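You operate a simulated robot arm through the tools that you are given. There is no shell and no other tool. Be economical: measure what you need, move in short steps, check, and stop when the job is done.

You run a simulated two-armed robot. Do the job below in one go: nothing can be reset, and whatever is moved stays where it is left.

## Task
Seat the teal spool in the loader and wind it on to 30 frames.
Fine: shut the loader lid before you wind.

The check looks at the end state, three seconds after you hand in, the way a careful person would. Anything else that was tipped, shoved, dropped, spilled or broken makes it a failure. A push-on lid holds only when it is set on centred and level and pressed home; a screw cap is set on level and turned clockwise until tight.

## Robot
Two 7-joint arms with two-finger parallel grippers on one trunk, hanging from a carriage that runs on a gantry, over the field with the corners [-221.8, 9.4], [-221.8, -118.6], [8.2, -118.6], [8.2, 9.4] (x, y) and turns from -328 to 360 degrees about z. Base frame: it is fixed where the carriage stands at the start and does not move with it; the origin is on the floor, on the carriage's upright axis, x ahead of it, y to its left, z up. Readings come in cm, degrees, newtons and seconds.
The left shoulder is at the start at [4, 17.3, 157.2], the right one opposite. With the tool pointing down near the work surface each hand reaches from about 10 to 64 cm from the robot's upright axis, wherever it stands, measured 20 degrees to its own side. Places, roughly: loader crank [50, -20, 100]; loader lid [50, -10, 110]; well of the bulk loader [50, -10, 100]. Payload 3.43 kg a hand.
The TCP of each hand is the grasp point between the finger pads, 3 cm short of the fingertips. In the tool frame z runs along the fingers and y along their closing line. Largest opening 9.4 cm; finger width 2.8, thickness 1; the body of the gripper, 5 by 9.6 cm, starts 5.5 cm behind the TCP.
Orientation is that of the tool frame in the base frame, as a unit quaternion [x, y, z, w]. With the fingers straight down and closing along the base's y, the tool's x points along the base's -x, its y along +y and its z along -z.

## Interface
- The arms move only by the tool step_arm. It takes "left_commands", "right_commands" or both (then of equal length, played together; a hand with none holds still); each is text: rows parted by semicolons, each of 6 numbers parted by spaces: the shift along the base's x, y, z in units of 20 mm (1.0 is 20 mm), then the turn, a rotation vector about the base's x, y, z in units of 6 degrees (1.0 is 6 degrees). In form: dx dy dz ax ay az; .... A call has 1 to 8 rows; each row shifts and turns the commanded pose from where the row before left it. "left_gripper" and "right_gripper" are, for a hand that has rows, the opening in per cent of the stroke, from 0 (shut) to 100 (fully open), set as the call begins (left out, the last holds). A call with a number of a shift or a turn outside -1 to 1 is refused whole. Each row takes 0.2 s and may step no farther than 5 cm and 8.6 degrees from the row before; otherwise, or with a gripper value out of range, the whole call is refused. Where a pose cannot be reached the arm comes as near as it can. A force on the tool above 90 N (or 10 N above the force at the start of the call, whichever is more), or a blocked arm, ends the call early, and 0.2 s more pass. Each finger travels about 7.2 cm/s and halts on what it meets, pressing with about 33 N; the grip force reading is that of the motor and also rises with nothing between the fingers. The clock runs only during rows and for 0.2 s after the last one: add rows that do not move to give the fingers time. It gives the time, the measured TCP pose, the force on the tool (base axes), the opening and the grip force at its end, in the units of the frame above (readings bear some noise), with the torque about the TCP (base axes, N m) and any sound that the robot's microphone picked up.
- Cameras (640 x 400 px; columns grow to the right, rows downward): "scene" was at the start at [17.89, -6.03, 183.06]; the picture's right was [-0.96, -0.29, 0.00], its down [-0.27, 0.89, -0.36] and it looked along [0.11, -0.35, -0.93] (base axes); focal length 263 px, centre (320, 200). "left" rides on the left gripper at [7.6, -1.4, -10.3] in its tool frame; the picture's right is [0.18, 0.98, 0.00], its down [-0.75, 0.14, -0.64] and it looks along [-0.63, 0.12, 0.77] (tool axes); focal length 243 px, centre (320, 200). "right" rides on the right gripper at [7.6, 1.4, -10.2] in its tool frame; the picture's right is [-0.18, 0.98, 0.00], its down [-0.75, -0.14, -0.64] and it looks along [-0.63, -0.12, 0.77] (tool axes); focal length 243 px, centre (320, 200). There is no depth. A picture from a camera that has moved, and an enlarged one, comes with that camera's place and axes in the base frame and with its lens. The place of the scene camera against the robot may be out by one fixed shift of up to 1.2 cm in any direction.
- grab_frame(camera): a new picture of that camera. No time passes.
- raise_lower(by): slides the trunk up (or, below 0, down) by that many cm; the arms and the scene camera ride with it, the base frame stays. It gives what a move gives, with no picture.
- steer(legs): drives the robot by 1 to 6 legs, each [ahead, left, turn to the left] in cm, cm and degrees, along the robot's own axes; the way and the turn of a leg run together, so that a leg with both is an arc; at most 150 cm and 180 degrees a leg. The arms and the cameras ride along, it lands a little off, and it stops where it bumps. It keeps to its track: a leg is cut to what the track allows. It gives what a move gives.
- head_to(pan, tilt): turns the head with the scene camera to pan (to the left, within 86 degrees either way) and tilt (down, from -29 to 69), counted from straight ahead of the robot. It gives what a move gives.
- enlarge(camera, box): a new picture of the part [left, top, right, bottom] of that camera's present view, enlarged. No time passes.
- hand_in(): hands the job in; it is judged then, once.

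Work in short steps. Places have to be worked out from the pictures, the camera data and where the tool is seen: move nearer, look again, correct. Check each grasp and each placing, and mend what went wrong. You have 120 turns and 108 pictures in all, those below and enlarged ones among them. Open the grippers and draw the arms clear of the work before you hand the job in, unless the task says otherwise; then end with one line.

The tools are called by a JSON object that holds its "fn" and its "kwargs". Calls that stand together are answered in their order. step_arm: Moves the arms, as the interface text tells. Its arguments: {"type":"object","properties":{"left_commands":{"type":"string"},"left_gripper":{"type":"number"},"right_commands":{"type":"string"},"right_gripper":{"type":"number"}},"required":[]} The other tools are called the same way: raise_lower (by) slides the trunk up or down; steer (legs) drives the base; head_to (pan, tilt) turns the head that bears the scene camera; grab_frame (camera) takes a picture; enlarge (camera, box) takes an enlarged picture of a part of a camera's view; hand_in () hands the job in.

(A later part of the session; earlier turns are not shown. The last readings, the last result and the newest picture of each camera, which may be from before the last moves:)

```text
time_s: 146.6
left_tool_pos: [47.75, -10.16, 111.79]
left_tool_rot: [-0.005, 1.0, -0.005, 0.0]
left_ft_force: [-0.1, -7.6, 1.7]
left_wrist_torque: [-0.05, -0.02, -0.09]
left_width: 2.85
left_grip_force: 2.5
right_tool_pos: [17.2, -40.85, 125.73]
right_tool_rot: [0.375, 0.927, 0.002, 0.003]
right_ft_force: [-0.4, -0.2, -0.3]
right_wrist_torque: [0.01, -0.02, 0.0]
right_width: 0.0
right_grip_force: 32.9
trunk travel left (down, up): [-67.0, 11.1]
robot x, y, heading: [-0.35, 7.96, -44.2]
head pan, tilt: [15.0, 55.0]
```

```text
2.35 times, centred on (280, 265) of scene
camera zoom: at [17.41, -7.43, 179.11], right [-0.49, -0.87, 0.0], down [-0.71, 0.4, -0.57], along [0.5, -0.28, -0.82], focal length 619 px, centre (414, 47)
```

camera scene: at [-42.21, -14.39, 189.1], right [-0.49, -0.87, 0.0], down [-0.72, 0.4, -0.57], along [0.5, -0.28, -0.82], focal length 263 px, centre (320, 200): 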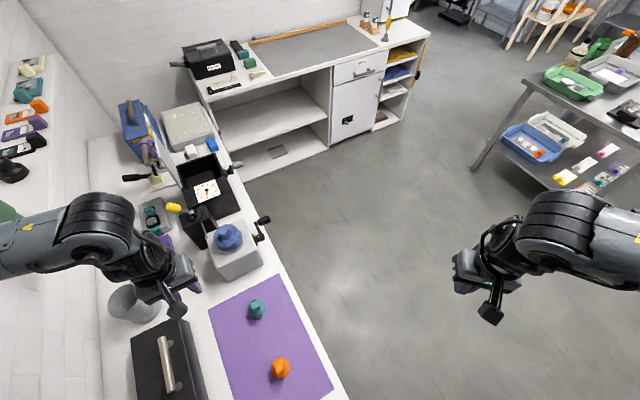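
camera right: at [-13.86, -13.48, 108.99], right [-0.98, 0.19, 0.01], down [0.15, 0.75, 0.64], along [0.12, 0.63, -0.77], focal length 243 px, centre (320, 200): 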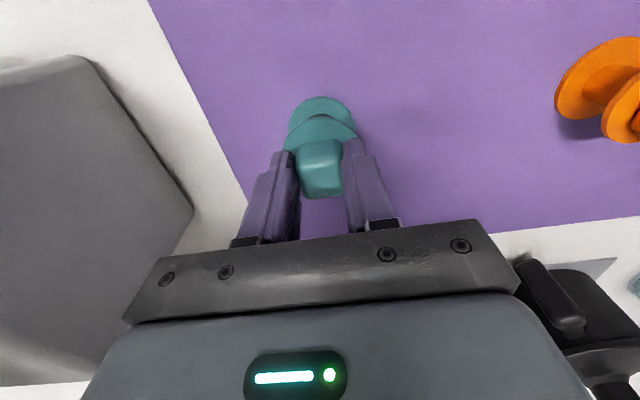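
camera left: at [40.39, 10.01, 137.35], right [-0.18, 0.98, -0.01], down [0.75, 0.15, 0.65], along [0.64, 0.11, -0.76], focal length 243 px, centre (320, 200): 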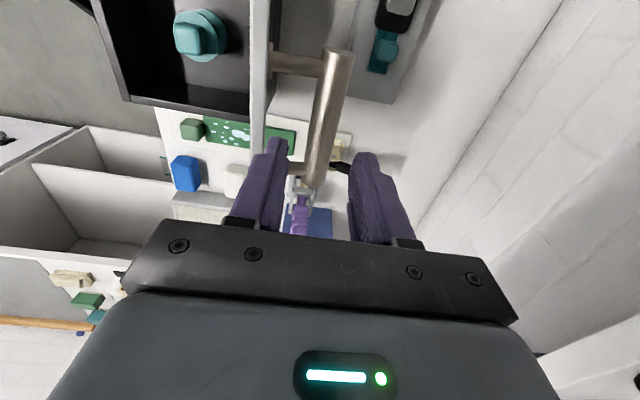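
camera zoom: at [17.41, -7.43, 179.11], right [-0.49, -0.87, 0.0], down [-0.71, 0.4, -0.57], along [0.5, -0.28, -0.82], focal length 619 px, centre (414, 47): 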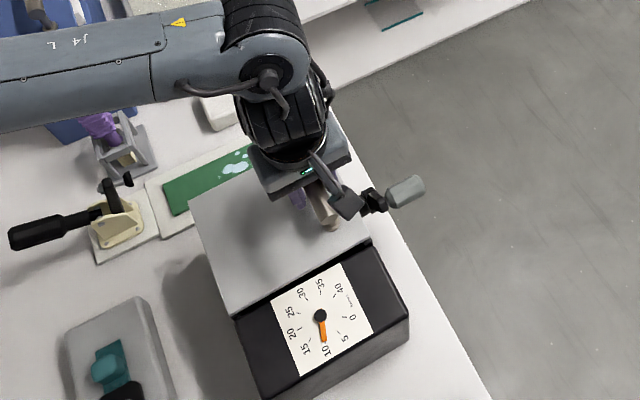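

Lid is shut. Release, rise, and check it; then turn the hand towards the crank orientation (closing along x).

{"fn": "step_arm", "kwargs": {"left_commands": "0 0 0 0 0 0;0 0 0 0 0 0;0 0 0.7 0 0 0;0 0 1 0 0 0;0 0 1 0 0 0;0 0 1 0 0 0;0 -0.3 1 0 0 0;0 -0.5 1 0 0 0", "left_gripper": 60}}

{"fn": "step_arm", "kwargs": {"left_commands": "0 -0.3 0.3 0 0 -1;0 -0.3 0.3 0 0 -1;0 -0.3 0 0 0 -1;0 -0.3 0 0 0 -1;0 0 0 0 0 -1;0 0 0 0 0 -1;0 0 0 0 0 -1;0 0 0 0 0 -1"}}

{"fn": "step_arm", "kwargs": {"left_commands": "0 0 0 0 0 -1;0 0 0 0 0 -1;0 0 0 0 0 -1;0 0 0 0 0 -1;0 0 0 0 0 -1;0 0 0 0 0 -1;0 0 0 0 0 -1;0 0 0 0 0 0"}}

{"fn": "grab_frame", "kwargs": {"camera": "left"}}

```text
time_s: 148.4
left_tool_pos: [47.82, -11.56, 123.02]
left_tool_rot: [-0.004, 1.0, -0.006, -0.001]
left_ft_force: [0.3, -0.3, -0.4]
left_wrist_torque: [-0.01, 0.0, -0.01]
left_width: 5.64
left_grip_force: 0.0
right_tool_pos: [17.22, -40.77, 125.77]
right_tool_rot: [0.376, 0.927, 0.003, 0.003]
right_ft_force: [-0.9, -0.7, 0.7]
right_wrist_torque: [0.02, -0.01, 0.0]
right_width: 0.01
right_grip_force: 32.6
trunk travel left (down, up): [-67.0, 11.1]
robot x, y, heading: [-0.65, 7.87, -44.4]
head pan, tilt: [15.0, 55.0]
```

```text
time_s: 150.2
left_tool_pos: [36.71, -16.11, 125.39]
left_tool_rot: [0.401, 0.916, -0.005, -0.001]
left_ft_force: [0.7, 0.0, -0.5]
left_wrist_torque: [-0.04, -0.01, 0.01]
left_width: 5.66
left_grip_force: 0.1
left hand out of reach, approached as far as the arm can: row 5, 6, 7, 8
right_tool_pos: [17.2, -40.77, 125.8]
right_tool_rot: [0.376, 0.927, 0.001, 0.002]
right_ft_force: [-0.2, 0.2, 0.7]
right_wrist_torque: [-0.02, 0.04, 0.0]
right_width: 0.03
right_grip_force: 33.3
trunk travel left (down, up): [-67.0, 11.1]
robot x, y, heading: [-0.62, 8.14, -44.2]
head pan, tilt: [15.0, 55.0]
```

```text
time_s: 151.7
left_tool_pos: [16.96, -14.4, 126.3]
left_tool_rot: [0.639, 0.76, -0.041, -0.114]
left_ft_force: [1.8, 0.3, 0.4]
left_wrist_torque: [0.03, 0.01, 0.01]
left_width: 5.67
left_grip_force: 0.1
left hand out of reach, approached as far as the arm can: row 1, 2, 3, 4, 5, 6, 7
right_tool_pos: [17.34, -40.77, 125.87]
right_tool_rot: [0.376, 0.927, 0.002, 0.003]
right_ft_force: [-0.4, -0.2, 0.5]
right_wrist_torque: [-0.02, 0.07, -0.02]
right_width: 0.0
right_grip_force: 33.0
trunk travel left (down, up): [-67.0, 11.1]
robot x, y, heading: [-0.54, 7.63, -44.5]
head pan, tilt: [15.0, 55.0]
stopped in row 7 (left hand): the arm was blocked; the commanded pose is now the measured one
```

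```text
19 pictures are left
camera left: at [16.69, -8.01, 137.44], right [0.92, 0.36, -0.18], down [0.4, -0.77, 0.5], along [0.04, -0.53, -0.84], focal length 243 px, centre (320, 200)
```

left: 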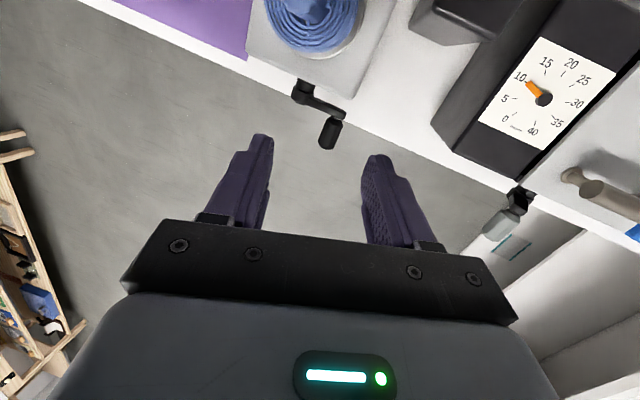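

Negative yaw isn't feasible for the left arm. I'll use the right hand for the crank: relax the left hand, then take the base to about (2,−1) heading −5°.

{"fn": "step_arm", "kwargs": {"left_commands": "0.5 -0.5 1 0 0 1;0.5 -0.5 1 0 0 1;0.5 -0.5 1 0 0 1;0.5 -0.5 1 0 0 1;0.5 -0.5 1 0 0 1;0.3 -0.3 1 0 0 1;0 0 0 0 0 0", "right_commands": "0 0 0.5 0 0 0;0 0 0.5 0 0 0;0 0 0 0 0 0;0 0 0 0 0 0;0 0 0 0 0 0;0 0 0 0 0 0;0 0 0 0 0 0", "right_gripper": 100}}

{"fn": "steer", "kwargs": {"legs": [[7.8, -4.4, 0], [0, 0, 39]]}}

{"fn": "step_arm", "kwargs": {"right_commands": "0 0 0 0 0 -1;0 0 0 0 0 -1;0 0 0 0 0 -1;0 0 0 0 0 -1;0 0 0 0 0 -1;0 0 0 0 0 -1;0 0 0 0 0 -1;0 0 0 0 0 -1"}}

{"fn": "grab_frame", "kwargs": {"camera": "right"}}

```text
time_s: 153.3
left_tool_pos: [22.38, -19.96, 138.27]
left_tool_rot: [0.375, 0.92, -0.071, -0.095]
left_ft_force: [-0.3, -0.3, -1.0]
left_wrist_torque: [-0.01, -0.01, 0.0]
left_width: 5.62
left_grip_force: 0.0
right_tool_pos: [17.3, -40.74, 127.74]
right_tool_rot: [0.375, 0.927, 0.002, 0.003]
right_ft_force: [-0.2, 0.0, -0.6]
right_wrist_torque: [0.01, -0.02, 0.01]
right_width: 9.39
right_grip_force: 0.1
trunk travel left (down, up): [-67.0, 11.1]
robot x, y, heading: [-0.88, 8.15, -44.3]
head pan, tilt: [15.0, 55.0]
```

```text
time_s: 156.2
left_tool_pos: [37.31, -7.7, 138.25]
left_tool_rot: [0.046, 0.992, -0.099, -0.066]
left_ft_force: [0.3, -0.1, 0.1]
left_wrist_torque: [0.02, 0.02, 0.03]
left_width: 5.63
left_grip_force: 0.0
right_tool_pos: [46.5, -27.15, 127.81]
right_tool_rot: [0.043, 0.999, 0.002, 0.002]
right_ft_force: [-1.7, -0.2, -0.2]
right_wrist_torque: [-0.01, -0.04, -0.01]
right_width: 9.4
right_grip_force: 0.0
trunk travel left (down, up): [-67.0, 11.1]
robot x, y, heading: [1.6, -0.68, -5.1]
head pan, tilt: [15.0, 55.0]
```

```text
time_s: 158.0
left_tool_pos: [37.38, -7.75, 138.26]
left_tool_rot: [0.045, 0.992, -0.099, -0.066]
left_ft_force: [-0.1, 0.8, 0.4]
left_wrist_torque: [0.03, -0.02, 0.04]
left_width: 5.66
left_grip_force: 0.0
right_tool_pos: [55.17, -40.08, 132.25]
right_tool_rot: [0.444, 0.896, 0.002, 0.001]
right_ft_force: [0.5, -0.8, 0.0]
right_wrist_torque: [0.02, 0.02, 0.0]
right_width: 9.4
right_grip_force: 0.2
right hand out of reach, approached as far as the arm can: row 3, 4, 5, 6, 7, 8
trunk travel left (down, up): [-67.0, 11.1]
robot x, y, heading: [1.89, -0.85, -5.1]
head pan, tilt: [15.0, 55.0]
```

```text
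18 pictures are left
camera right: at [51.71, -33.22, 142.54], right [0.89, 0.45, 0.0], down [0.34, -0.69, 0.64], along [0.29, -0.57, -0.77], focal length 243 px, centre (320, 200)
```

right: 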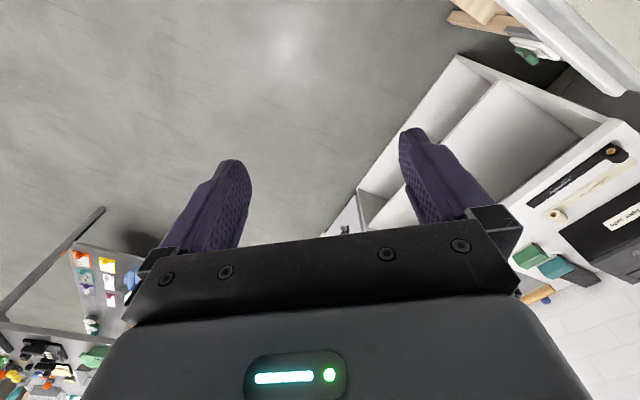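

The yaw stays at about 37° closing angle, which is enough to cage the crank handle. I test moving back toward the crank at lower height.

{"fn": "step_arm", "kwargs": {"right_commands": "-0.6 0.9 -0.8 0 0 0;-0.6 0.9 -0.8 0 0 0;-0.6 0.9 -0.8 0 0 0;-0.6 0.9 -0.8 0 0 0;-0.6 0.9 -0.8 0 0 0;-0.6 0.9 -0.8 0 0 0;-0.6 0.6 -0.4 0 0 0;0 0 0 0 0 0"}}

```text
time_s: 159.8
left_tool_pos: [37.43, -7.79, 138.28]
left_tool_rot: [0.045, 0.992, -0.099, -0.066]
left_ft_force: [0.2, 0.2, 0.1]
left_wrist_torque: [0.03, 0.03, 0.01]
left_width: 5.64
left_grip_force: 0.1
right_tool_pos: [54.64, -41.46, 130.02]
right_tool_rot: [0.444, 0.896, 0.002, 0.001]
right_ft_force: [0.3, -0.4, -0.7]
right_wrist_torque: [-0.01, 0.0, 0.01]
right_width: 9.41
right_grip_force: 0.0
right hand out of reach, approached as far as the arm can: row 1, 2, 3, 4, 5, 6, 7
trunk travel left (down, up): [-67.0, 11.1]
robot x, y, heading: [2.08, -0.77, -5.0]
head pan, tilt: [15.0, 55.0]
```

Negative yaw is out; I try positive yaw for the right hand (16 steps), placing it back near the crank.

{"fn": "step_arm", "kwargs": {"right_commands": "-0.2 0.3 0 0 0 1;-0.2 0.3 0 0 0 1;-0.2 0.3 0 0 0 1;-0.2 0.3 0 0 0 1;-0.2 0.3 0 0 0 1;-0.2 0.3 0 0 0 1;0 0 0 0 0 1;0 0 0 0 0 1"}}

{"fn": "step_arm", "kwargs": {"right_commands": "0 0 0 0 0 1;0 0 0 0 0 1;0 0 0 0 0 1;0 0 0 0 0 1;0 0 0 0 0 1;0 0 0 0 0 1;0 0 0 0 0 1;0 0 0 0 0 1"}}

```text
time_s: 161.6
left_tool_pos: [37.36, -7.85, 138.28]
left_tool_rot: [0.046, 0.992, -0.099, -0.066]
left_ft_force: [0.1, 0.8, 1.1]
left_wrist_torque: [0.0, 0.03, 0.02]
left_width: 5.63
left_grip_force: 0.1
right_tool_pos: [52.34, -38.04, 129.84]
right_tool_rot: [0.042, 0.999, 0.002, 0.002]
right_ft_force: [0.4, 0.6, -0.2]
right_wrist_torque: [0.02, 0.02, 0.0]
right_width: 9.42
right_grip_force: 0.1
trunk travel left (down, up): [-67.0, 11.1]
robot x, y, heading: [1.97, -0.91, -5.1]
head pan, tilt: [15.0, 55.0]
```

```text
time_s: 163.4
left_tool_pos: [37.44, -7.7, 138.19]
left_tool_rot: [0.045, 0.992, -0.099, -0.066]
left_ft_force: [0.1, -0.4, -0.9]
left_wrist_torque: [0.01, -0.01, -0.02]
left_width: 5.63
left_grip_force: 0.0
right_tool_pos: [52.39, -37.93, 129.95]
right_tool_rot: [-0.368, 0.93, 0.003, 0.001]
right_ft_force: [0.3, -0.1, -1.0]
right_wrist_torque: [0.0, 0.01, 0.01]
right_width: 9.43
right_grip_force: 0.1
trunk travel left (down, up): [-67.0, 11.1]
robot x, y, heading: [1.68, -0.26, -5.2]
head pan, tilt: [15.0, 55.0]
```

Positive yaw works freely. Continue to closing along x and move over the crank.

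{"fn": "step_arm", "kwargs": {"right_commands": "-0.4 0.6 -0.5 0 0 0.98;-0.4 0.6 -0.5 0 0 0.98;-0.4 0.6 -0.5 0 0 0.98;-0.4 0.6 -0.5 0 0 0.98;-0.4 0.6 -0.5 0 0 0.98;-0.4 0.6 -0.5 0 0 0.98;-0.4 0.6 -0.5 0 0 0.98;-0.4 0.6 -0.5 0 0 0.98"}}

{"fn": "grab_frame", "kwargs": {"camera": "right"}}

```text
time_s: 165.2
left_tool_pos: [37.28, -7.82, 138.27]
left_tool_rot: [0.045, 0.992, -0.1, -0.066]
left_ft_force: [0.5, 0.1, -0.4]
left_wrist_torque: [-0.04, 0.01, -0.06]
left_width: 5.62
left_grip_force: 0.0
right_tool_pos: [45.95, -28.34, 121.95]
right_tool_rot: [0.708, -0.706, -0.002, 0.0]
right_ft_force: [0.0, 0.5, 0.4]
right_wrist_torque: [0.0, 0.0, 0.01]
right_width: 9.4
right_grip_force: 0.1
trunk travel left (down, up): [-67.0, 11.1]
robot x, y, heading: [1.68, -0.3, -5.0]
head pan, tilt: [15.0, 55.0]
```

```text
17 pictures are left
camera right: at [44.69, -36.03, 132.18], right [-0.98, 0.18, 0.0], down [0.14, 0.75, 0.64], along [0.11, 0.63, -0.76], focal length 243 px, centre (320, 200)
```

right: 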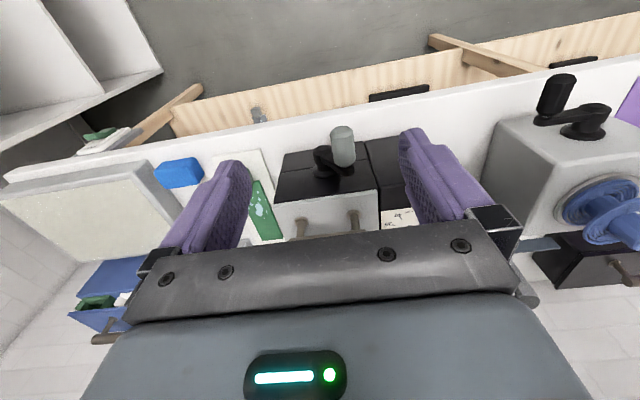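

Hand is in the right orientation. Enlarge the crank from this view.

{"fn": "enlarge", "kwargs": {"camera": "right", "box": [270, 110, 420, 240]}}

```text
3.08 times, centred on (345, 175) of right
camera zoom: at [44.69, -36.03, 132.18], right [-0.98, 0.18, 0.0], down [0.14, 0.75, 0.64], along [0.11, 0.63, -0.76], focal length 746 px, centre (243, 277)
```

zoom: 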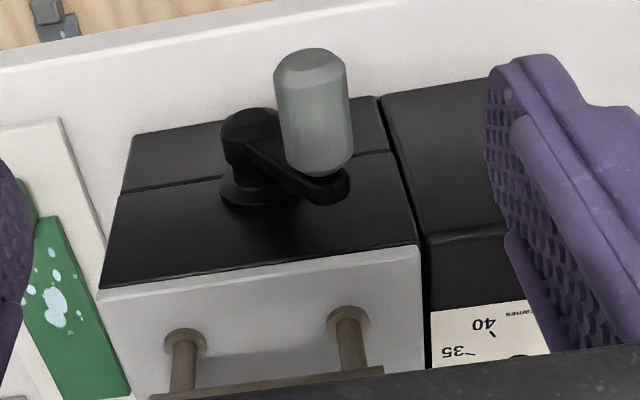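

Crank hub ≈[48,-13,96.7]; handle along −y at [44.1, −16…−22.5, 102], radius ≈6.5. I move above its end.

{"fn": "step_arm", "kwargs": {"right_commands": "-0.2 0.6 -0.5 0 0 0;-0.2 0.7 -0.6 0 0 0;-0.2 0.7 -0.8 0 0 0;-0.2 0.7 -0.8 0 0 0;-0.1 0.6 -0.8 0 0 0;0 0 -0.5 0 0 0;0 0 0 0 0 0"}}

{"fn": "grab_frame", "kwargs": {"camera": "right"}}

```text
time_s: 166.8
left_tool_pos: [37.31, -7.75, 138.34]
left_tool_rot: [0.046, 0.992, -0.1, -0.065]
left_ft_force: [0.8, -0.1, -0.1]
left_wrist_torque: [0.01, -0.01, -0.01]
left_width: 5.62
left_grip_force: 0.0
right_tool_pos: [41.82, -25.31, 117.18]
right_tool_rot: [0.707, -0.707, -0.003, -0.001]
right_ft_force: [0.0, 0.0, -0.4]
right_wrist_torque: [0.01, 0.01, 0.0]
right_width: 9.37
right_grip_force: 0.0
right hand out of reach, approached as far as the arm can: row 3, 4, 5, 6
trunk travel left (down, up): [-67.0, 11.1]
robot x, y, heading: [2.13, -0.69, -5.0]
head pan, tilt: [15.0, 55.0]
```

```text
15 pictures are left
camera right: at [40.58, -33.09, 127.35], right [-0.98, 0.18, 0.0], down [0.14, 0.75, 0.65], along [0.11, 0.64, -0.76], focal length 243 px, centre (320, 200)
```

right: 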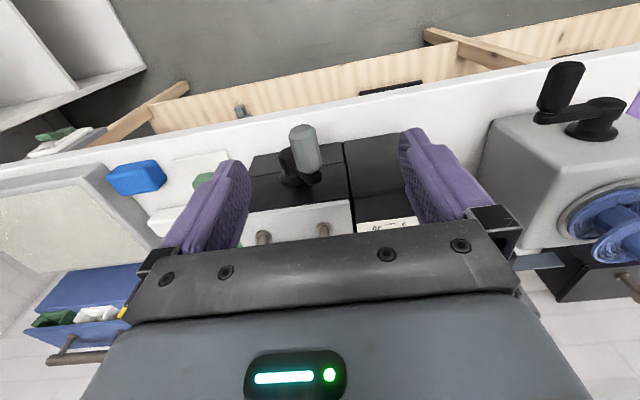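

Same reach limit: I must lower the trunk, and shouldn't do that over the bench. I raise the hands, move the base off the bench to about (−2,−43), heading 48°.

{"fn": "step_arm", "kwargs": {"right_commands": "0.2 -0.3 1 0 0 0;0.2 -0.3 1 0 0 0;0.2 -0.3 1 0 0 0;0.2 -0.3 1 0 0 0;0 0 1 0 0 0;0 0 1 0 0 0;0 0 0 0 0 0;0 0 0 0 0 0", "left_commands": "0 0 1 0 0 0;0 0 1 0 0 0;0 0 1 0 0 0;0 0 1 0 0 0;0 0 1 0 0 0;0 0 1 0 0 0;0 0 1 0 0 0;0 0 1 0 0 0"}}

{"fn": "steer", "kwargs": {"legs": [[-0.3, -42.5, 0], [0, 0, 53]]}}

{"fn": "step_arm", "kwargs": {"right_commands": "0 0 0 0 0 -1;0 0 0 0 0 -1;0 0 0 0 0 -1;0 0 0 0 0 -1;0 0 0 0 0 -1;0 0 0 0 0 -1;0 0 0 0 0 -1;0 0 0 0 0 -1"}}

```text
time_s: 168.6
left_tool_pos: [37.25, -7.86, 154.32]
left_tool_rot: [0.046, 0.992, -0.099, -0.066]
left_ft_force: [0.0, -0.2, 0.7]
left_wrist_torque: [-0.01, 0.04, -0.02]
left_width: 5.65
left_grip_force: 0.0
right_tool_pos: [43.6, -27.7, 129.07]
right_tool_rot: [0.708, -0.706, -0.003, 0.001]
right_ft_force: [-0.1, 0.5, -0.8]
right_wrist_torque: [0.02, -0.01, 0.01]
right_width: 9.41
right_grip_force: 0.1
trunk travel left (down, up): [-67.0, 11.1]
robot x, y, heading: [1.97, -0.77, -5.5]
head pan, tilt: [15.0, 55.0]
```

```text
time_s: 173.7
left_tool_pos: [24.89, -19.42, 154.4]
left_tool_rot: [-0.405, 0.907, -0.119, -0.015]
left_ft_force: [0.3, -0.2, -0.3]
left_wrist_torque: [-0.01, 0.0, -0.03]
left_width: 5.63
left_grip_force: 0.1
right_tool_pos: [44.43, -26.3, 129.14]
right_tool_rot: [0.95, -0.314, -0.002, 0.002]
right_ft_force: [0.3, -0.1, -0.2]
right_wrist_torque: [0.0, 0.0, -0.01]
right_width: 9.38
right_grip_force: 0.0
trunk travel left (down, up): [-67.0, 11.1]
robot x, y, heading: [-2.29, -43.6, 48.0]
head pan, tilt: [15.0, 55.0]
```

```text
time_s: 175.4
left_tool_pos: [24.75, -19.51, 154.21]
left_tool_rot: [-0.404, 0.907, -0.119, -0.014]
left_ft_force: [-0.4, 0.5, 0.8]
left_wrist_torque: [-0.01, -0.03, 0.02]
left_width: 5.64
left_grip_force: 0.0
right_tool_pos: [44.36, -26.24, 129.1]
right_tool_rot: [0.739, -0.674, -0.003, 0.001]
right_ft_force: [0.2, -0.2, 0.0]
right_wrist_torque: [0.03, 0.01, -0.01]
right_width: 9.4
right_grip_force: 0.1
trunk travel left (down, up): [-67.0, 11.1]
robot x, y, heading: [-2.04, -43.29, 47.8]
head pan, tilt: [15.0, 55.0]
```

Well placed. Lower the trunk 17 and trim yaw and x/y toward the handle.

{"fn": "raise_lower", "kwargs": {"by": -17}}

{"fn": "step_arm", "kwargs": {"right_commands": "0 0.5 0 0 0 -0.45;0 0.6 0 0 0 -0.45;0 0.6 0 0 0 0;0 0.6 0 0 0 0;0 0 0 0 0 0"}}

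{"fn": "grab_frame", "kwargs": {"camera": "right"}}

```text
time_s: 177.4
left_tool_pos: [24.64, -19.3, 137.31]
left_tool_rot: [-0.404, 0.907, -0.118, -0.015]
left_ft_force: [0.1, 0.0, -0.2]
left_wrist_torque: [-0.01, 0.01, 0.0]
left_width: 5.62
left_grip_force: 0.1
right_tool_pos: [44.51, -26.2, 112.08]
right_tool_rot: [0.739, -0.674, -0.003, 0.001]
right_ft_force: [-0.3, -0.4, -0.2]
right_wrist_torque: [0.03, -0.04, 0.0]
right_width: 9.41
right_grip_force: 0.0
trunk travel left (down, up): [-50.0, 28.1]
robot x, y, heading: [-2.32, -43.26, 48.2]
head pan, tilt: [15.0, 55.0]
```

```text
time_s: 178.6
left_tool_pos: [24.76, -19.4, 137.3]
left_tool_rot: [-0.404, 0.907, -0.118, -0.015]
left_ft_force: [0.4, -0.3, 0.7]
left_wrist_torque: [0.0, 0.0, -0.02]
left_width: 5.66
left_grip_force: 0.1
right_tool_pos: [44.43, -21.63, 112.15]
right_tool_rot: [0.708, -0.707, -0.003, 0.001]
right_ft_force: [-0.5, -0.6, -0.7]
right_wrist_torque: [0.02, 0.02, -0.01]
right_width: 9.38
right_grip_force: 0.0
trunk travel left (down, up): [-50.0, 28.1]
robot x, y, heading: [-2.38, -43.71, 48.3]
head pan, tilt: [15.0, 55.0]
```

```text
14 pictures are left
camera right: at [43.12, -29.38, 122.35], right [-0.98, 0.18, 0.01], down [0.14, 0.75, 0.64], along [0.11, 0.63, -0.77], focal length 243 px, centre (320, 200)
```

right: 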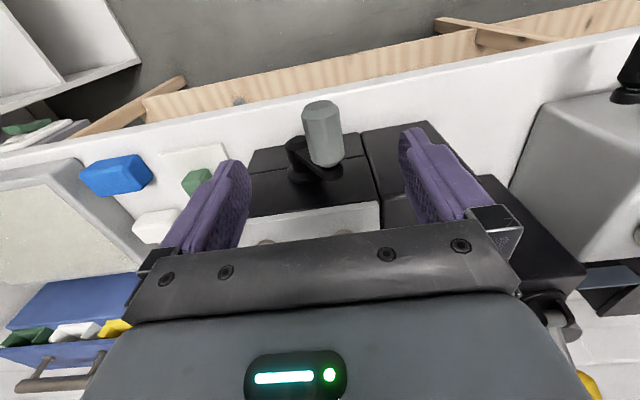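

Handle axis ≈[44.6, z 100.4], end y≈−22; hub ≈[48.4, z 96.9]. Descend and grip with TCP about 1.8 cm above the axis.

{"fn": "step_arm", "kwargs": {"right_commands": "0.05 0.2 -1 0 0 0;0.05 0.2 -1 0 0 0;0 0 -1 0 0 0;0 0 -1 0 0 0;0 0 -0.95 0 0 0;0 0 0 0 0 0"}}

{"fn": "step_arm", "kwargs": {"right_commands": "0 0 0 0 0 0;0 0 0 0 0 0;0 0 0 0 0 0;0 0 0 0 0 0;0 0 0 0 0 0", "right_gripper": 0}}

{"fn": "grab_frame", "kwargs": {"camera": "right"}}

```text
time_s: 180.0
left_tool_pos: [24.66, -19.36, 137.26]
left_tool_rot: [-0.404, 0.907, -0.118, -0.015]
left_ft_force: [-0.9, 0.0, -0.4]
left_wrist_torque: [0.0, -0.01, -0.01]
left_width: 5.64
left_grip_force: 0.1
right_tool_pos: [45.06, -22.61, 103.26]
right_tool_rot: [0.707, -0.707, -0.004, 0.0]
right_ft_force: [-0.4, -0.4, 0.2]
right_wrist_torque: [0.01, 0.03, -0.02]
right_width: 9.41
right_grip_force: 0.0
right hand out of reach, approached as far as the arm can: row 4, 5
trunk travel left (down, up): [-50.0, 28.1]
robot x, y, heading: [-2.38, -43.14, 48.3]
head pan, tilt: [15.0, 55.0]
```

```text
time_s: 181.2
left_tool_pos: [24.62, -19.43, 137.19]
left_tool_rot: [-0.404, 0.907, -0.119, -0.015]
left_ft_force: [-0.5, 0.5, -0.5]
left_wrist_torque: [0.02, -0.02, -0.02]
left_width: 5.66
left_grip_force: 0.1
right_tool_pos: [45.0, -22.64, 103.29]
right_tool_rot: [-0.707, 0.707, 0.004, 0.0]
right_ft_force: [-2.9, -1.1, 4.6]
right_wrist_torque: [0.07, -0.05, 0.05]
right_width: 3.3
right_grip_force: 45.3
trunk travel left (down, up): [-50.0, 28.1]
robot x, y, heading: [-2.16, -43.57, 48.1]
head pan, tilt: [15.0, 55.0]
```

```text
13 pictures are left
camera right: at [43.64, -30.41, 113.49], right [-0.98, 0.18, 0.01], down [0.14, 0.75, 0.65], along [0.11, 0.64, -0.76], focal length 243 px, centre (320, 200)
```

right: 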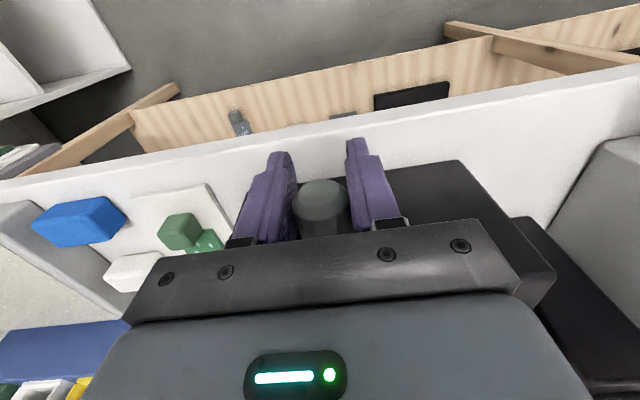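

Handle gripped (3.3 cm) but the arm is at its low limit. Open, lift the hand 14, and lower the trunk 16 for margin.

{"fn": "step_arm", "kwargs": {"right_commands": "0 0 0 0 0 0;0 0 0 0 0 0;0 0 1 0 0 0;0 0 1 0 0 0;0 0 1 0 0 0;0 0 1 0 0 0;0 0 1 0 0 0;0 0.4 1 0 0 0", "right_gripper": 100, "left_commands": "0 0 0 0 0 0;0 0 0 0 0 0;0 0 1 0 0 0;0 0 1 0 0 0;0 0 1 0 0 0;0 0 1 0 0 0;0 0 0 0 0 0;0 0 0 0 0 0"}}

{"fn": "raise_lower", "kwargs": {"by": -12}}

{"fn": "step_arm", "kwargs": {"right_commands": "-0.1 0.3 -0.3 0 0 0;-0.1 0.2 -0.3 0 0 0;0 0 -0.3 0 0 0;0 0 0 0 0 0"}}

```text
time_s: 183.0
left_tool_pos: [24.82, -18.64, 144.76]
left_tool_rot: [-0.412, 0.903, -0.12, -0.023]
left_ft_force: [-0.1, 0.3, -0.3]
left_wrist_torque: [0.01, -0.04, 0.02]
left_width: 5.62
left_grip_force: 0.0
right_tool_pos: [45.02, -21.86, 115.3]
right_tool_rot: [0.707, -0.707, -0.002, 0.001]
right_ft_force: [0.0, 0.2, 0.4]
right_wrist_torque: [0.0, -0.02, 0.02]
right_width: 9.41
right_grip_force: 0.2
trunk travel left (down, up): [-50.0, 28.1]
robot x, y, heading: [-2.06, -43.74, 48.1]
head pan, tilt: [15.0, 55.0]
```

```text
time_s: 184.5
left_tool_pos: [24.75, -18.49, 132.66]
left_tool_rot: [-0.412, 0.903, -0.121, -0.022]
left_ft_force: [0.6, 0.2, -1.0]
left_wrist_torque: [0.01, -0.03, 0.04]
left_width: 5.65
left_grip_force: 0.1
right_tool_pos: [44.93, -21.82, 103.33]
right_tool_rot: [-0.707, 0.707, 0.003, 0.0]
right_ft_force: [-0.1, 0.0, -0.4]
right_wrist_torque: [-0.01, -0.03, -0.03]
right_width: 9.41
right_grip_force: 0.0
trunk travel left (down, up): [-38.0, 40.1]
robot x, y, heading: [-2.39, -43.76, 48.1]
head pan, tilt: [15.0, 55.0]
```

```text
time_s: 185.5
left_tool_pos: [24.96, -18.49, 132.63]
left_tool_rot: [-0.412, 0.903, -0.121, -0.022]
left_ft_force: [-0.2, 0.0, 0.1]
left_wrist_torque: [0.0, 0.01, 0.03]
left_width: 5.65
left_grip_force: 0.1
right_tool_pos: [44.63, -20.73, 101.34]
right_tool_rot: [-0.707, 0.707, 0.004, 0.0]
right_ft_force: [-0.4, -0.1, 0.4]
right_wrist_torque: [0.03, 0.03, -0.02]
right_width: 9.38
right_grip_force: 0.0
trunk travel left (down, up): [-38.0, 40.1]
robot x, y, heading: [-1.98, -43.54, 48.6]
head pan, tilt: [15.0, 55.0]
```

In reach now. Grip the handle and try a 45° clockwise turn (as seen from the crank side).

{"fn": "step_arm", "kwargs": {"right_commands": "0 0 0 0 0 0;0 0 0 0 0 0;0 0 0 0 0 0;0 0 0 0 0 0;0 0 0 0 0 0", "right_gripper": 0}}

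{"fn": "step_arm", "kwargs": {"right_commands": "0.525 0 0.45 0 0 0;0.625 0 0.295 0 0 0;0.68 0 0.125 0 0 0;0 0 0 0 0 0"}}

{"fn": "head_to", "kwargs": {"pan": -35, "tilt": 45}}

{"fn": "grab_frame", "kwargs": {"camera": "scene"}}

```text
time_s: 186.7
left_tool_pos: [24.82, -18.63, 132.69]
left_tool_rot: [-0.412, 0.903, -0.121, -0.022]
left_ft_force: [-0.8, -0.2, 0.5]
left_wrist_torque: [0.01, -0.02, 0.02]
left_width: 5.65
left_grip_force: 0.0
right_tool_pos: [44.64, -20.75, 101.41]
right_tool_rot: [0.707, -0.707, -0.003, 0.001]
right_ft_force: [1.4, 1.3, -3.1]
right_wrist_torque: [0.01, 0.01, 0.0]
right_width: 3.37
right_grip_force: 44.5
trunk travel left (down, up): [-38.0, 40.1]
robot x, y, heading: [-2.54, -43.65, 48.1]
head pan, tilt: [15.0, 55.0]
```

```text
time_s: 187.7
left_tool_pos: [24.45, -18.56, 132.46]
left_tool_rot: [-0.412, 0.903, -0.12, -0.023]
left_ft_force: [0.3, 0.1, -0.2]
left_wrist_torque: [0.01, 0.0, 0.03]
left_width: 5.62
left_grip_force: 0.1
right_tool_pos: [47.59, -20.84, 102.65]
right_tool_rot: [0.708, -0.706, -0.005, 0.006]
right_ft_force: [-4.0, 17.3, -61.8]
right_wrist_torque: [-0.45, -0.09, 0.07]
right_width: 3.25
right_grip_force: 45.1
trunk travel left (down, up): [-38.0, 40.1]
robot x, y, heading: [-2.33, -43.38, 48.2]
head pan, tilt: [15.0, 55.0]
```

```text
time_s: 188.8
left_tool_pos: [24.29, -19.43, 133.24]
left_tool_rot: [-0.403, 0.908, -0.116, -0.016]
left_ft_force: [-1.1, -0.6, -0.2]
left_wrist_torque: [0.01, 0.0, 0.03]
left_width: 5.62
left_grip_force: 0.0
right_tool_pos: [47.66, -20.81, 102.7]
right_tool_rot: [-0.707, 0.707, 0.005, -0.005]
right_ft_force: [-3.1, 19.3, -63.7]
right_wrist_torque: [-0.07, -0.06, 0.07]
right_width: 3.29
right_grip_force: 44.9
trunk travel left (down, up): [-38.0, 40.1]
robot x, y, heading: [-1.8, -43.54, 48.3]
head pan, tilt: [-35.0, 45.0]
```

```text
12 pictures are left
camera scene: at [16.4, -30.25, 151.37], right [0.23, -0.97, 0.0], down [-0.69, -0.16, -0.7], along [0.69, 0.16, -0.71], focal length 263 px, centre (320, 200)
```

scene: 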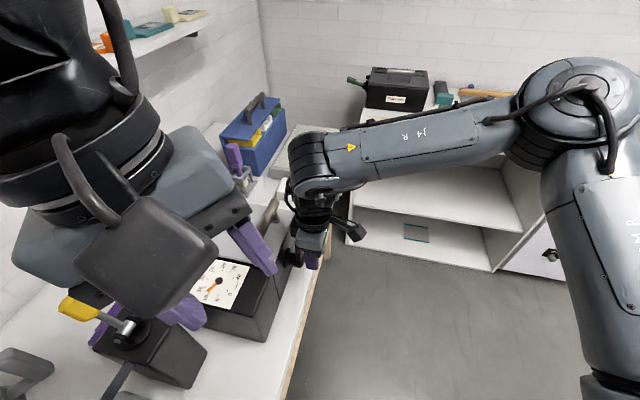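

Handle follows; refit: hub (TCP coords) ≈(47.7, 97.9), r≈4.65. Check the dial change.

{"fn": "enlarge", "kwargs": {"camera": "scene", "box": [180, 245, 270, 325]}}

```text
5.00 times, centred on (225, 285) of scene
camera zoom: at [16.4, -30.25, 151.37], right [0.23, -0.97, 0.0], down [-0.69, -0.16, -0.7], along [0.69, 0.16, -0.71], focal length 1314 px, centre (795, -225)
```

zoom: 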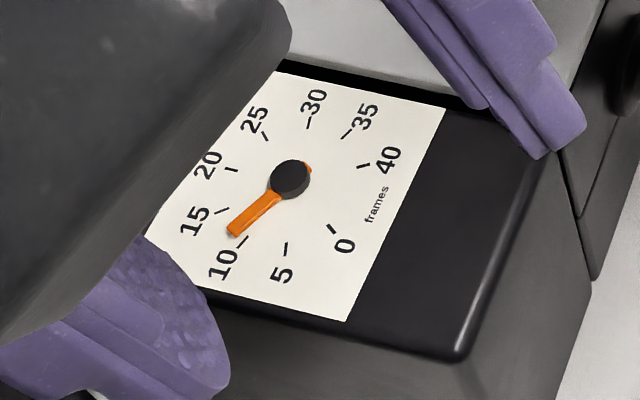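

Dial moved from 10 to about 11 — clockwise is right, ~8–9 frames per turn. Continue a quarter turn.

{"fn": "step_arm", "kwargs": {"right_commands": "0.495 0 -0.44 0 0 0;0.775 0 -0.47 0 0 0;0.535 0 -0.73 0 0 0;0.22 0 -0.885 0 0 0;0 0 0 0 0 0"}}

```text
time_s: 190.1
left_tool_pos: [25.34, -19.45, 133.38]
left_tool_rot: [-0.403, 0.907, -0.12, -0.012]
left_ft_force: [-0.3, 0.3, -0.7]
left_wrist_torque: [-0.01, -0.01, 0.0]
left_width: 5.62
left_grip_force: 0.1
right_tool_pos: [53.18, -20.82, 98.49]
right_tool_rot: [-0.705, 0.709, 0.001, 0.004]
right_ft_force: [29.4, -3.5, 10.9]
right_wrist_torque: [1.39, 0.56, 0.41]
right_width: 3.24
right_grip_force: 44.6
trunk travel left (down, up): [-38.0, 40.1]
robot x, y, heading: [-2.15, -43.24, 48.0]
head pan, tilt: [-35.0, 45.0]
```

Refit: hub (48.1, 97.2), r≈5.35. Continue 40°, then I'll re-grip higher so the fingertips clear the bench at the bottom.

{"fn": "step_arm", "kwargs": {"right_commands": "0.535 0 -0.73 0 0 0;-0.255 0 -0.895 0 0 0;0 0 0 0 0 0"}}

{"fn": "step_arm", "kwargs": {"right_commands": "0 0 0 0 0 0;0 0 0 0 0 0;0 -0.1 0.65 0 0 0;0 0 0 0 0 0", "right_gripper": 60}}

{"fn": "step_arm", "kwargs": {"right_commands": "0 0 0 0 0 0;0 0 0 0 0 0;0 0 0 0 0 0;0 0 0 0 0 0", "right_gripper": 0}}

```text
time_s: 190.8
left_tool_pos: [25.07, -19.38, 133.22]
left_tool_rot: [-0.404, 0.907, -0.119, -0.013]
left_ft_force: [0.6, 0.0, 0.2]
left_wrist_torque: [0.0, 0.02, 0.0]
left_width: 5.65
left_grip_force: 0.0
right_tool_pos: [53.29, -20.82, 94.91]
right_tool_rot: [-0.707, 0.707, 0.001, 0.001]
right_ft_force: [24.6, 4.4, -7.9]
right_wrist_torque: [-0.71, 0.48, -0.14]
right_width: 3.25
right_grip_force: 44.6
trunk travel left (down, up): [-38.0, 40.1]
robot x, y, heading: [-2.24, -43.4, 48.3]
head pan, tilt: [-35.0, 45.0]
```

```text
time_s: 191.8
left_tool_pos: [24.73, -19.47, 133.29]
left_tool_rot: [-0.404, 0.907, -0.118, -0.014]
left_ft_force: [0.6, -0.1, -0.7]
left_wrist_torque: [-0.01, 0.0, 0.0]
left_width: 5.64
left_grip_force: 0.0
right_tool_pos: [52.87, -20.96, 96.13]
right_tool_rot: [0.707, -0.707, -0.003, 0.001]
right_ft_force: [-0.2, 0.6, 0.0]
right_wrist_torque: [0.0, 0.0, 0.02]
right_width: 5.66
right_grip_force: 0.0
trunk travel left (down, up): [-38.0, 40.1]
robot x, y, heading: [-1.88, -43.25, 48.0]
head pan, tilt: [-35.0, 45.0]
```

```text
time_s: 192.8
left_tool_pos: [24.95, -19.48, 133.34]
left_tool_rot: [-0.403, 0.908, -0.119, -0.013]
left_ft_force: [-0.4, -0.4, -0.2]
left_wrist_torque: [0.0, 0.01, -0.04]
left_width: 5.65
left_grip_force: 0.1
right_tool_pos: [53.44, -20.97, 96.38]
right_tool_rot: [-0.706, 0.708, 0.002, 0.001]
right_ft_force: [20.5, 2.3, -7.5]
right_wrist_torque: [0.35, 0.18, 0.0]
right_width: 3.29
right_grip_force: 44.6
trunk travel left (down, up): [-38.0, 40.1]
robot x, y, heading: [-2.31, -43.36, 48.2]
head pan, tilt: [-35.0, 45.0]
```

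Refit: hub x≈47.9, r≈5.8. To be safe at the bottom I re-grip another 1.2 cm higher.

{"fn": "step_arm", "kwargs": {"right_commands": "0 0 0 0 0 0;0 0 0 0 0 0;0.25 0 0.6 0 0 0;0 0 0 0 0 0", "right_gripper": 60}}

{"fn": "step_arm", "kwargs": {"right_commands": "0 0 0 0 0 0;0 0 0 0 0 0;0 0 0 0 0 0;0 0 0 0 0 0", "right_gripper": 0}}

```text
time_s: 193.8
left_tool_pos: [24.64, -19.4, 133.34]
left_tool_rot: [-0.404, 0.907, -0.118, -0.015]
left_ft_force: [0.8, 0.2, -0.3]
left_wrist_torque: [0.01, 0.01, -0.03]
left_width: 5.66
left_grip_force: 0.1
right_tool_pos: [53.35, -20.94, 97.36]
right_tool_rot: [0.707, -0.707, -0.003, 0.002]
right_ft_force: [0.3, 0.2, 0.3]
right_wrist_torque: [0.01, 0.03, -0.01]
right_width: 5.64
right_grip_force: 0.1
trunk travel left (down, up): [-38.0, 40.1]
robot x, y, heading: [-2.33, -43.45, 47.9]
head pan, tilt: [-35.0, 45.0]
```

```text
time_s: 194.8
left_tool_pos: [24.87, -19.52, 133.26]
left_tool_rot: [-0.404, 0.907, -0.118, -0.014]
left_ft_force: [-0.1, -0.1, 0.2]
left_wrist_torque: [0.0, 0.01, 0.0]
left_width: 5.63
left_grip_force: 0.1
right_tool_pos: [53.27, -21.08, 97.34]
right_tool_rot: [0.707, -0.707, -0.003, 0.0]
right_ft_force: [-0.9, -0.4, 2.0]
right_wrist_torque: [-0.04, 0.02, 0.04]
right_width: 3.25
right_grip_force: 44.7
trunk travel left (down, up): [-38.0, 40.1]
robot x, y, heading: [-2.09, -43.58, 48.2]
head pan, tilt: [-35.0, 45.0]
```

Relaxed grip confirms the handle at (53.3). Continue to the bottom.

{"fn": "step_arm", "kwargs": {"right_commands": "-0.425 0 -0.805 0 0 0;-0.625 0 -0.625 0 0 0;-0.785 0 -0.4 0 0 0;-0.875 0 -0.14 0 0 0;0 0 0 0 0 0"}}

```text
time_s: 196.1
left_tool_pos: [25.57, -19.59, 133.57]
left_tool_rot: [-0.403, 0.907, -0.119, -0.011]
left_ft_force: [-0.3, 0.1, 0.3]
left_wrist_torque: [-0.01, 0.01, 0.0]
left_width: 5.63
left_grip_force: 0.1
right_tool_pos: [49.64, -21.13, 94.05]
right_tool_rot: [-0.702, 0.712, -0.002, 0.009]
right_ft_force: [59.6, -0.3, -6.3]
right_wrist_torque: [1.14, 2.47, -0.83]
right_width: 2.8
right_grip_force: 44.5
trunk travel left (down, up): [-38.0, 40.1]
robot x, y, heading: [-1.95, -43.53, 48.3]
head pan, tilt: [-35.0, 45.0]
```

The grip is slipping at the bottom (width 2.8, +60 N). Look at where the handle is.

{"fn": "grab_frame", "kwargs": {"camera": "right"}}

```text
10 pictures are left
camera right: at [47.96, -28.76, 104.19], right [-0.98, 0.2, -0.01], down [0.14, 0.75, 0.65], along [0.14, 0.64, -0.76], focal length 243 px, centre (320, 200)
```

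right: 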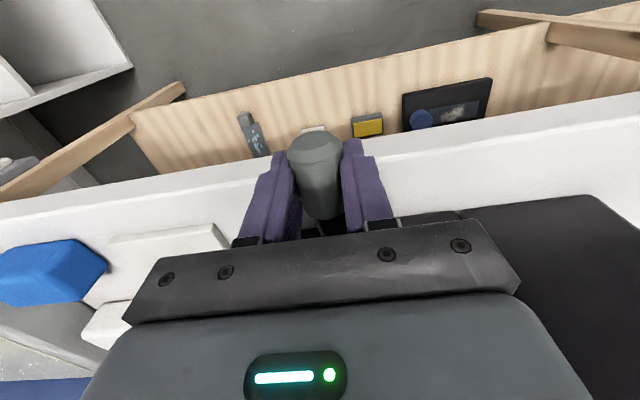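

The handle is faceted and the grip resists its rotation. I release, re-centre on the handle (x≈49.7), and re-grip.

{"fn": "step_arm", "kwargs": {"right_commands": "0 0 0 0 0 0;0.45 0 0 0 0 0;0.45 -0.1 0 0 0 0;0 0 0 0 0 0", "right_gripper": 60}}

{"fn": "step_arm", "kwargs": {"right_commands": "0 0 0 0 0 0;0 0 0 0 0 0;0 0 0 0 0 0;0 0 0 0 0 0", "right_gripper": 0}}

```text
time_s: 196.8
left_tool_pos: [24.7, -19.68, 133.31]
left_tool_rot: [-0.404, 0.907, -0.119, -0.014]
left_ft_force: [0.2, -0.2, 0.3]
left_wrist_torque: [0.0, 0.03, -0.02]
left_width: 5.64
left_grip_force: 0.1
right_tool_pos: [48.7, -20.58, 94.04]
right_tool_rot: [0.714, -0.7, -0.012, -0.003]
right_ft_force: [-8.1, -14.1, 26.6]
right_wrist_torque: [2.03, -0.05, 0.48]
right_width: 5.72
right_grip_force: 1.0
trunk travel left (down, up): [-38.0, 40.1]
robot x, y, heading: [-2.31, -43.4, 48.3]
head pan, tilt: [-35.0, 45.0]
stopped in row 3 (right hand): the force on the tool passed its limit at 95 N (the readings are from after the stop); the commanded pose is now the measured one
```

```text
time_s: 197.8
left_tool_pos: [24.47, -19.61, 133.27]
left_tool_rot: [-0.404, 0.907, -0.119, -0.015]
left_ft_force: [0.4, -1.0, 0.2]
left_wrist_torque: [0.02, 0.01, -0.03]
left_width: 5.61
left_grip_force: 0.0
right_tool_pos: [48.48, -20.73, 94.05]
right_tool_rot: [0.714, -0.7, -0.012, 0.0]
right_ft_force: [-30.3, -21.5, 56.8]
right_wrist_torque: [2.04, -0.64, -0.32]
right_width: 2.91
right_grip_force: 45.2
trunk travel left (down, up): [-38.0, 40.1]
robot x, y, heading: [-2.08, -43.77, 48.1]
head pan, tilt: [-35.0, 45.0]
```

Pads are only on the handle's upper half. Open, shift outward in y and lower 1.5 cm past the bench edge, then re-grip.

{"fn": "step_arm", "kwargs": {"right_commands": "0 0 0 0 0 0;0 0 0.1 0 0 0;-0.1 -0.35 0.1 0 0 0;0 -0.35 0 0 0 0;0 0 -0.4 0 0 0;0 0 -0.4 0 0 0;0 0 -0.2 0 0 0;0 0 0 0 0 0", "right_gripper": 65}}

{"fn": "grab_frame", "kwargs": {"camera": "right"}}

```text
time_s: 199.2
left_tool_pos: [24.93, -19.7, 133.3]
left_tool_rot: [-0.402, 0.908, -0.119, -0.014]
left_ft_force: [0.2, -0.2, -0.6]
left_wrist_torque: [-0.02, 0.0, -0.01]
left_width: 5.61
left_grip_force: 0.0
right_tool_pos: [48.86, -21.82, 94.07]
right_tool_rot: [0.715, -0.699, -0.015, -0.006]
right_ft_force: [-2.4, -18.4, 30.7]
right_wrist_torque: [2.4, 0.28, 0.28]
right_width: 6.12
right_grip_force: 0.1
trunk travel left (down, up): [-38.0, 40.1]
robot x, y, heading: [-1.91, -43.77, 48.1]
head pan, tilt: [-35.0, 45.0]
stopped in row 6 (right hand): the force on the tool passed its limit at 104 N (the readings are from after the stop); the commanded pose is now the measured one
```

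```text
9 pictures are left
camera right: at [47.63, -29.9, 104.02], right [-0.99, 0.16, 0.02], down [0.13, 0.74, 0.66], along [0.1, 0.66, -0.75], focal length 243 px, centre (320, 200)
```

right: 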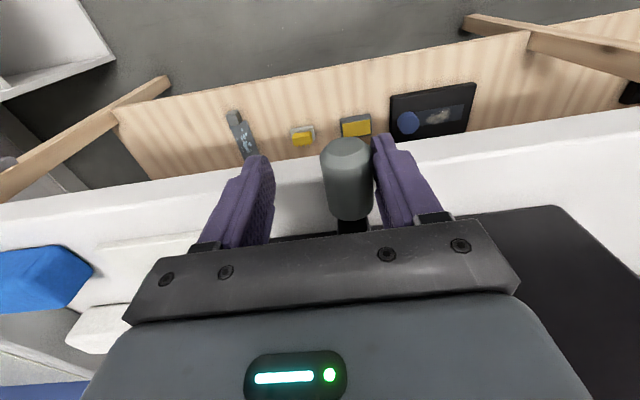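

The gripper body met the crank hub. I'll move outward a bit and push the handle left/up with the +x finger past the bottom.

{"fn": "step_arm", "kwargs": {"right_commands": "0 -0.25 0.1 0 0 0;-0.5 -0.2 0 0 0 0;-0.5 0 0 0 0 0;-0.5 0 0 0 0 0;-0.5 0 0.1 0 0 0;-0.5 0 0.25 0 0 0;-0.5 0 0.4 0 0 0;-0.4 0 0.4 0 0 0"}}

{"fn": "grab_frame", "kwargs": {"camera": "right"}}

```text
time_s: 201.0
left_tool_pos: [24.72, -19.61, 133.16]
left_tool_rot: [-0.403, 0.907, -0.118, -0.015]
left_ft_force: [-0.1, 0.0, 0.3]
left_wrist_torque: [-0.02, -0.01, 0.03]
left_width: 5.65
left_grip_force: 0.1
right_tool_pos: [41.71, -22.57, 96.23]
right_tool_rot: [0.715, -0.699, -0.015, -0.004]
right_ft_force: [2.2, -1.1, 0.8]
right_wrist_torque: [0.01, -0.06, -0.07]
right_width: 6.25
right_grip_force: 0.8
trunk travel left (down, up): [-38.0, 40.1]
robot x, y, heading: [-2.06, -43.63, 48.3]
head pan, tilt: [-35.0, 45.0]
```

```text
8 pictures are left
camera right: at [40.66, -30.6, 106.31], right [-0.99, 0.16, 0.02], down [0.13, 0.74, 0.66], along [0.09, 0.65, -0.75], focal length 243 px, centre (320, 200)
```

right: 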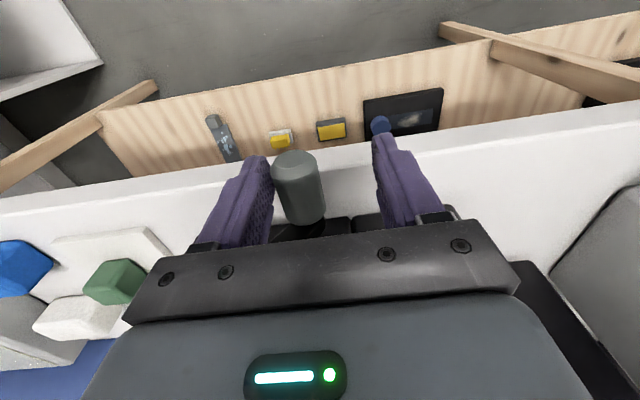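

Crank turns freely by pushing. Now centre on the handle, grip, and bring it up the left side.

{"fn": "step_arm", "kwargs": {"right_commands": "0.4 0.3 -0.2 0 0 0;0.4 0.2 -0.2 0 0 0;0 0 0 0 0 0"}}

{"fn": "step_arm", "kwargs": {"right_commands": "0 0 0 0 0 0;0 0 0 0 0 0;0 0 0 0 0 0;-0.42 0 0.75 0 0 0;-0.2 0 0.85 0 0 0;0.08 0 0.885 0 0 0;0.345 0 0.815 0 0 0;0 0 0 0 0 0", "right_gripper": 0}}

```text
time_s: 201.8
left_tool_pos: [24.66, -19.56, 133.29]
left_tool_rot: [-0.404, 0.907, -0.118, -0.015]
left_ft_force: [-0.2, -0.7, 0.1]
left_wrist_torque: [0.01, 0.0, 0.02]
left_width: 5.63
left_grip_force: 0.0
right_tool_pos: [43.33, -21.61, 95.45]
right_tool_rot: [0.715, -0.699, -0.015, -0.004]
right_ft_force: [0.0, -1.5, -0.5]
right_wrist_torque: [0.01, 0.02, -0.02]
right_width: 6.1
right_grip_force: 0.1
trunk travel left (down, up): [-38.0, 40.1]
robot x, y, heading: [-2.31, -43.16, 48.1]
head pan, tilt: [-35.0, 45.0]
```

```text
time_s: 203.6
left_tool_pos: [23.96, -19.51, 133.11]
left_tool_rot: [-0.405, 0.907, -0.117, -0.018]
left_ft_force: [-0.3, -0.3, -0.3]
left_wrist_torque: [0.01, -0.03, -0.02]
left_width: 5.61
left_grip_force: 0.1
right_tool_pos: [41.51, -21.59, 101.81]
right_tool_rot: [0.718, -0.695, -0.021, 0.002]
right_ft_force: [-56.8, -5.2, 19.7]
right_wrist_torque: [-0.16, 0.88, -0.97]
right_width: 2.89
right_grip_force: 45.1
trunk travel left (down, up): [-38.0, 40.1]
robot x, y, heading: [-2.26, -43.59, 48.1]
head pan, tilt: [-35.0, 45.0]
```

Check both dial and handle in the scene view.

{"fn": "enlarge", "kwargs": {"camera": "scene", "box": [170, 220, 340, 330]}}

```text
3.64 times, centred on (255, 275) of scene
camera zoom: at [16.03, -30.44, 151.34], right [0.23, -0.97, 0.0], down [-0.69, -0.16, -0.7], along [0.68, 0.16, -0.71], focal length 956 px, centre (556, -73)
```

zoom: 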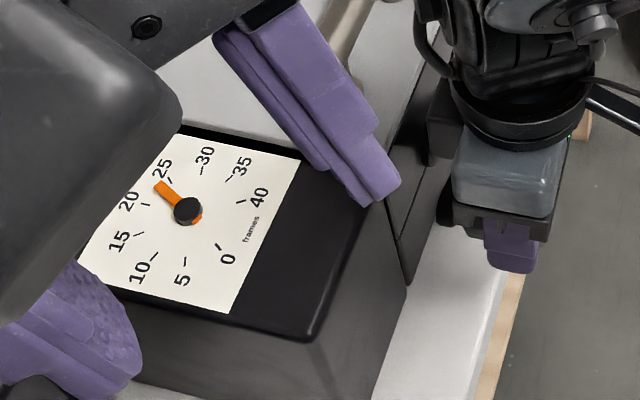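

Dial ≈23. Roughly 15 frames/turn, so ~160° more. Open, lower a bit and re-grip in relaxed state.

{"fn": "step_arm", "kwargs": {"right_commands": "0 0 0 0 0 0;0 0 0 0 0 0;-0.3 0 -0.4 0 0 0;-0.2 0 -0.4 0 0 0;0 0 0 0 0 0", "right_gripper": 65}}

{"fn": "step_arm", "kwargs": {"right_commands": "0 0 0 0 0 0;0 0 0 0 0 0;0 0 0 0 0 0;0 0 0 0 0 0", "right_gripper": 0}}

{"fn": "grab_frame", "kwargs": {"camera": "right"}}

```text
time_s: 204.8
left_tool_pos: [24.83, -19.5, 133.22]
left_tool_rot: [-0.403, 0.907, -0.118, -0.014]
left_ft_force: [0.0, -0.1, -1.1]
left_wrist_torque: [0.01, 0.01, 0.01]
left_width: 5.65
left_grip_force: 0.1
right_tool_pos: [41.88, -21.57, 100.38]
right_tool_rot: [0.714, -0.7, -0.015, -0.004]
right_ft_force: [-0.4, 0.3, 0.6]
right_wrist_torque: [0.0, 0.0, 0.05]
right_width: 6.08
right_grip_force: 0.1
trunk travel left (down, up): [-38.0, 40.1]
robot x, y, heading: [-2.39, -43.39, 48.2]
head pan, tilt: [-35.0, 45.0]
```

```text
time_s: 205.8
left_tool_pos: [24.48, -19.49, 133.28]
left_tool_rot: [-0.403, 0.907, -0.118, -0.015]
left_ft_force: [-0.3, -0.5, 0.0]
left_wrist_torque: [0.02, 0.02, -0.03]
left_width: 5.63
left_grip_force: 0.0
right_tool_pos: [41.54, -21.54, 100.29]
right_tool_rot: [0.715, -0.699, -0.016, -0.004]
right_ft_force: [-19.2, -3.1, 7.6]
right_wrist_torque: [-0.13, -0.06, -0.86]
right_width: 3.32
right_grip_force: 44.9
trunk travel left (down, up): [-38.0, 40.1]
robot x, y, heading: [-2.07, -43.57, 48.3]
head pan, tilt: [-35.0, 45.0]
```

```text
6 pictures are left
camera right: at [40.53, -29.61, 110.41], right [-0.99, 0.16, 0.02], down [0.14, 0.74, 0.66], along [0.09, 0.65, -0.75], focal length 243 px, centre (320, 200)
```

right: 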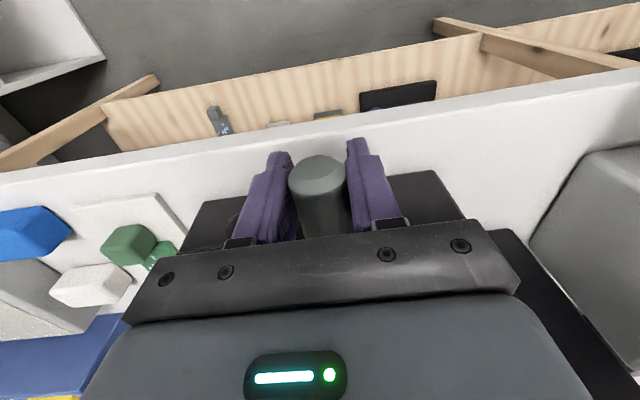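

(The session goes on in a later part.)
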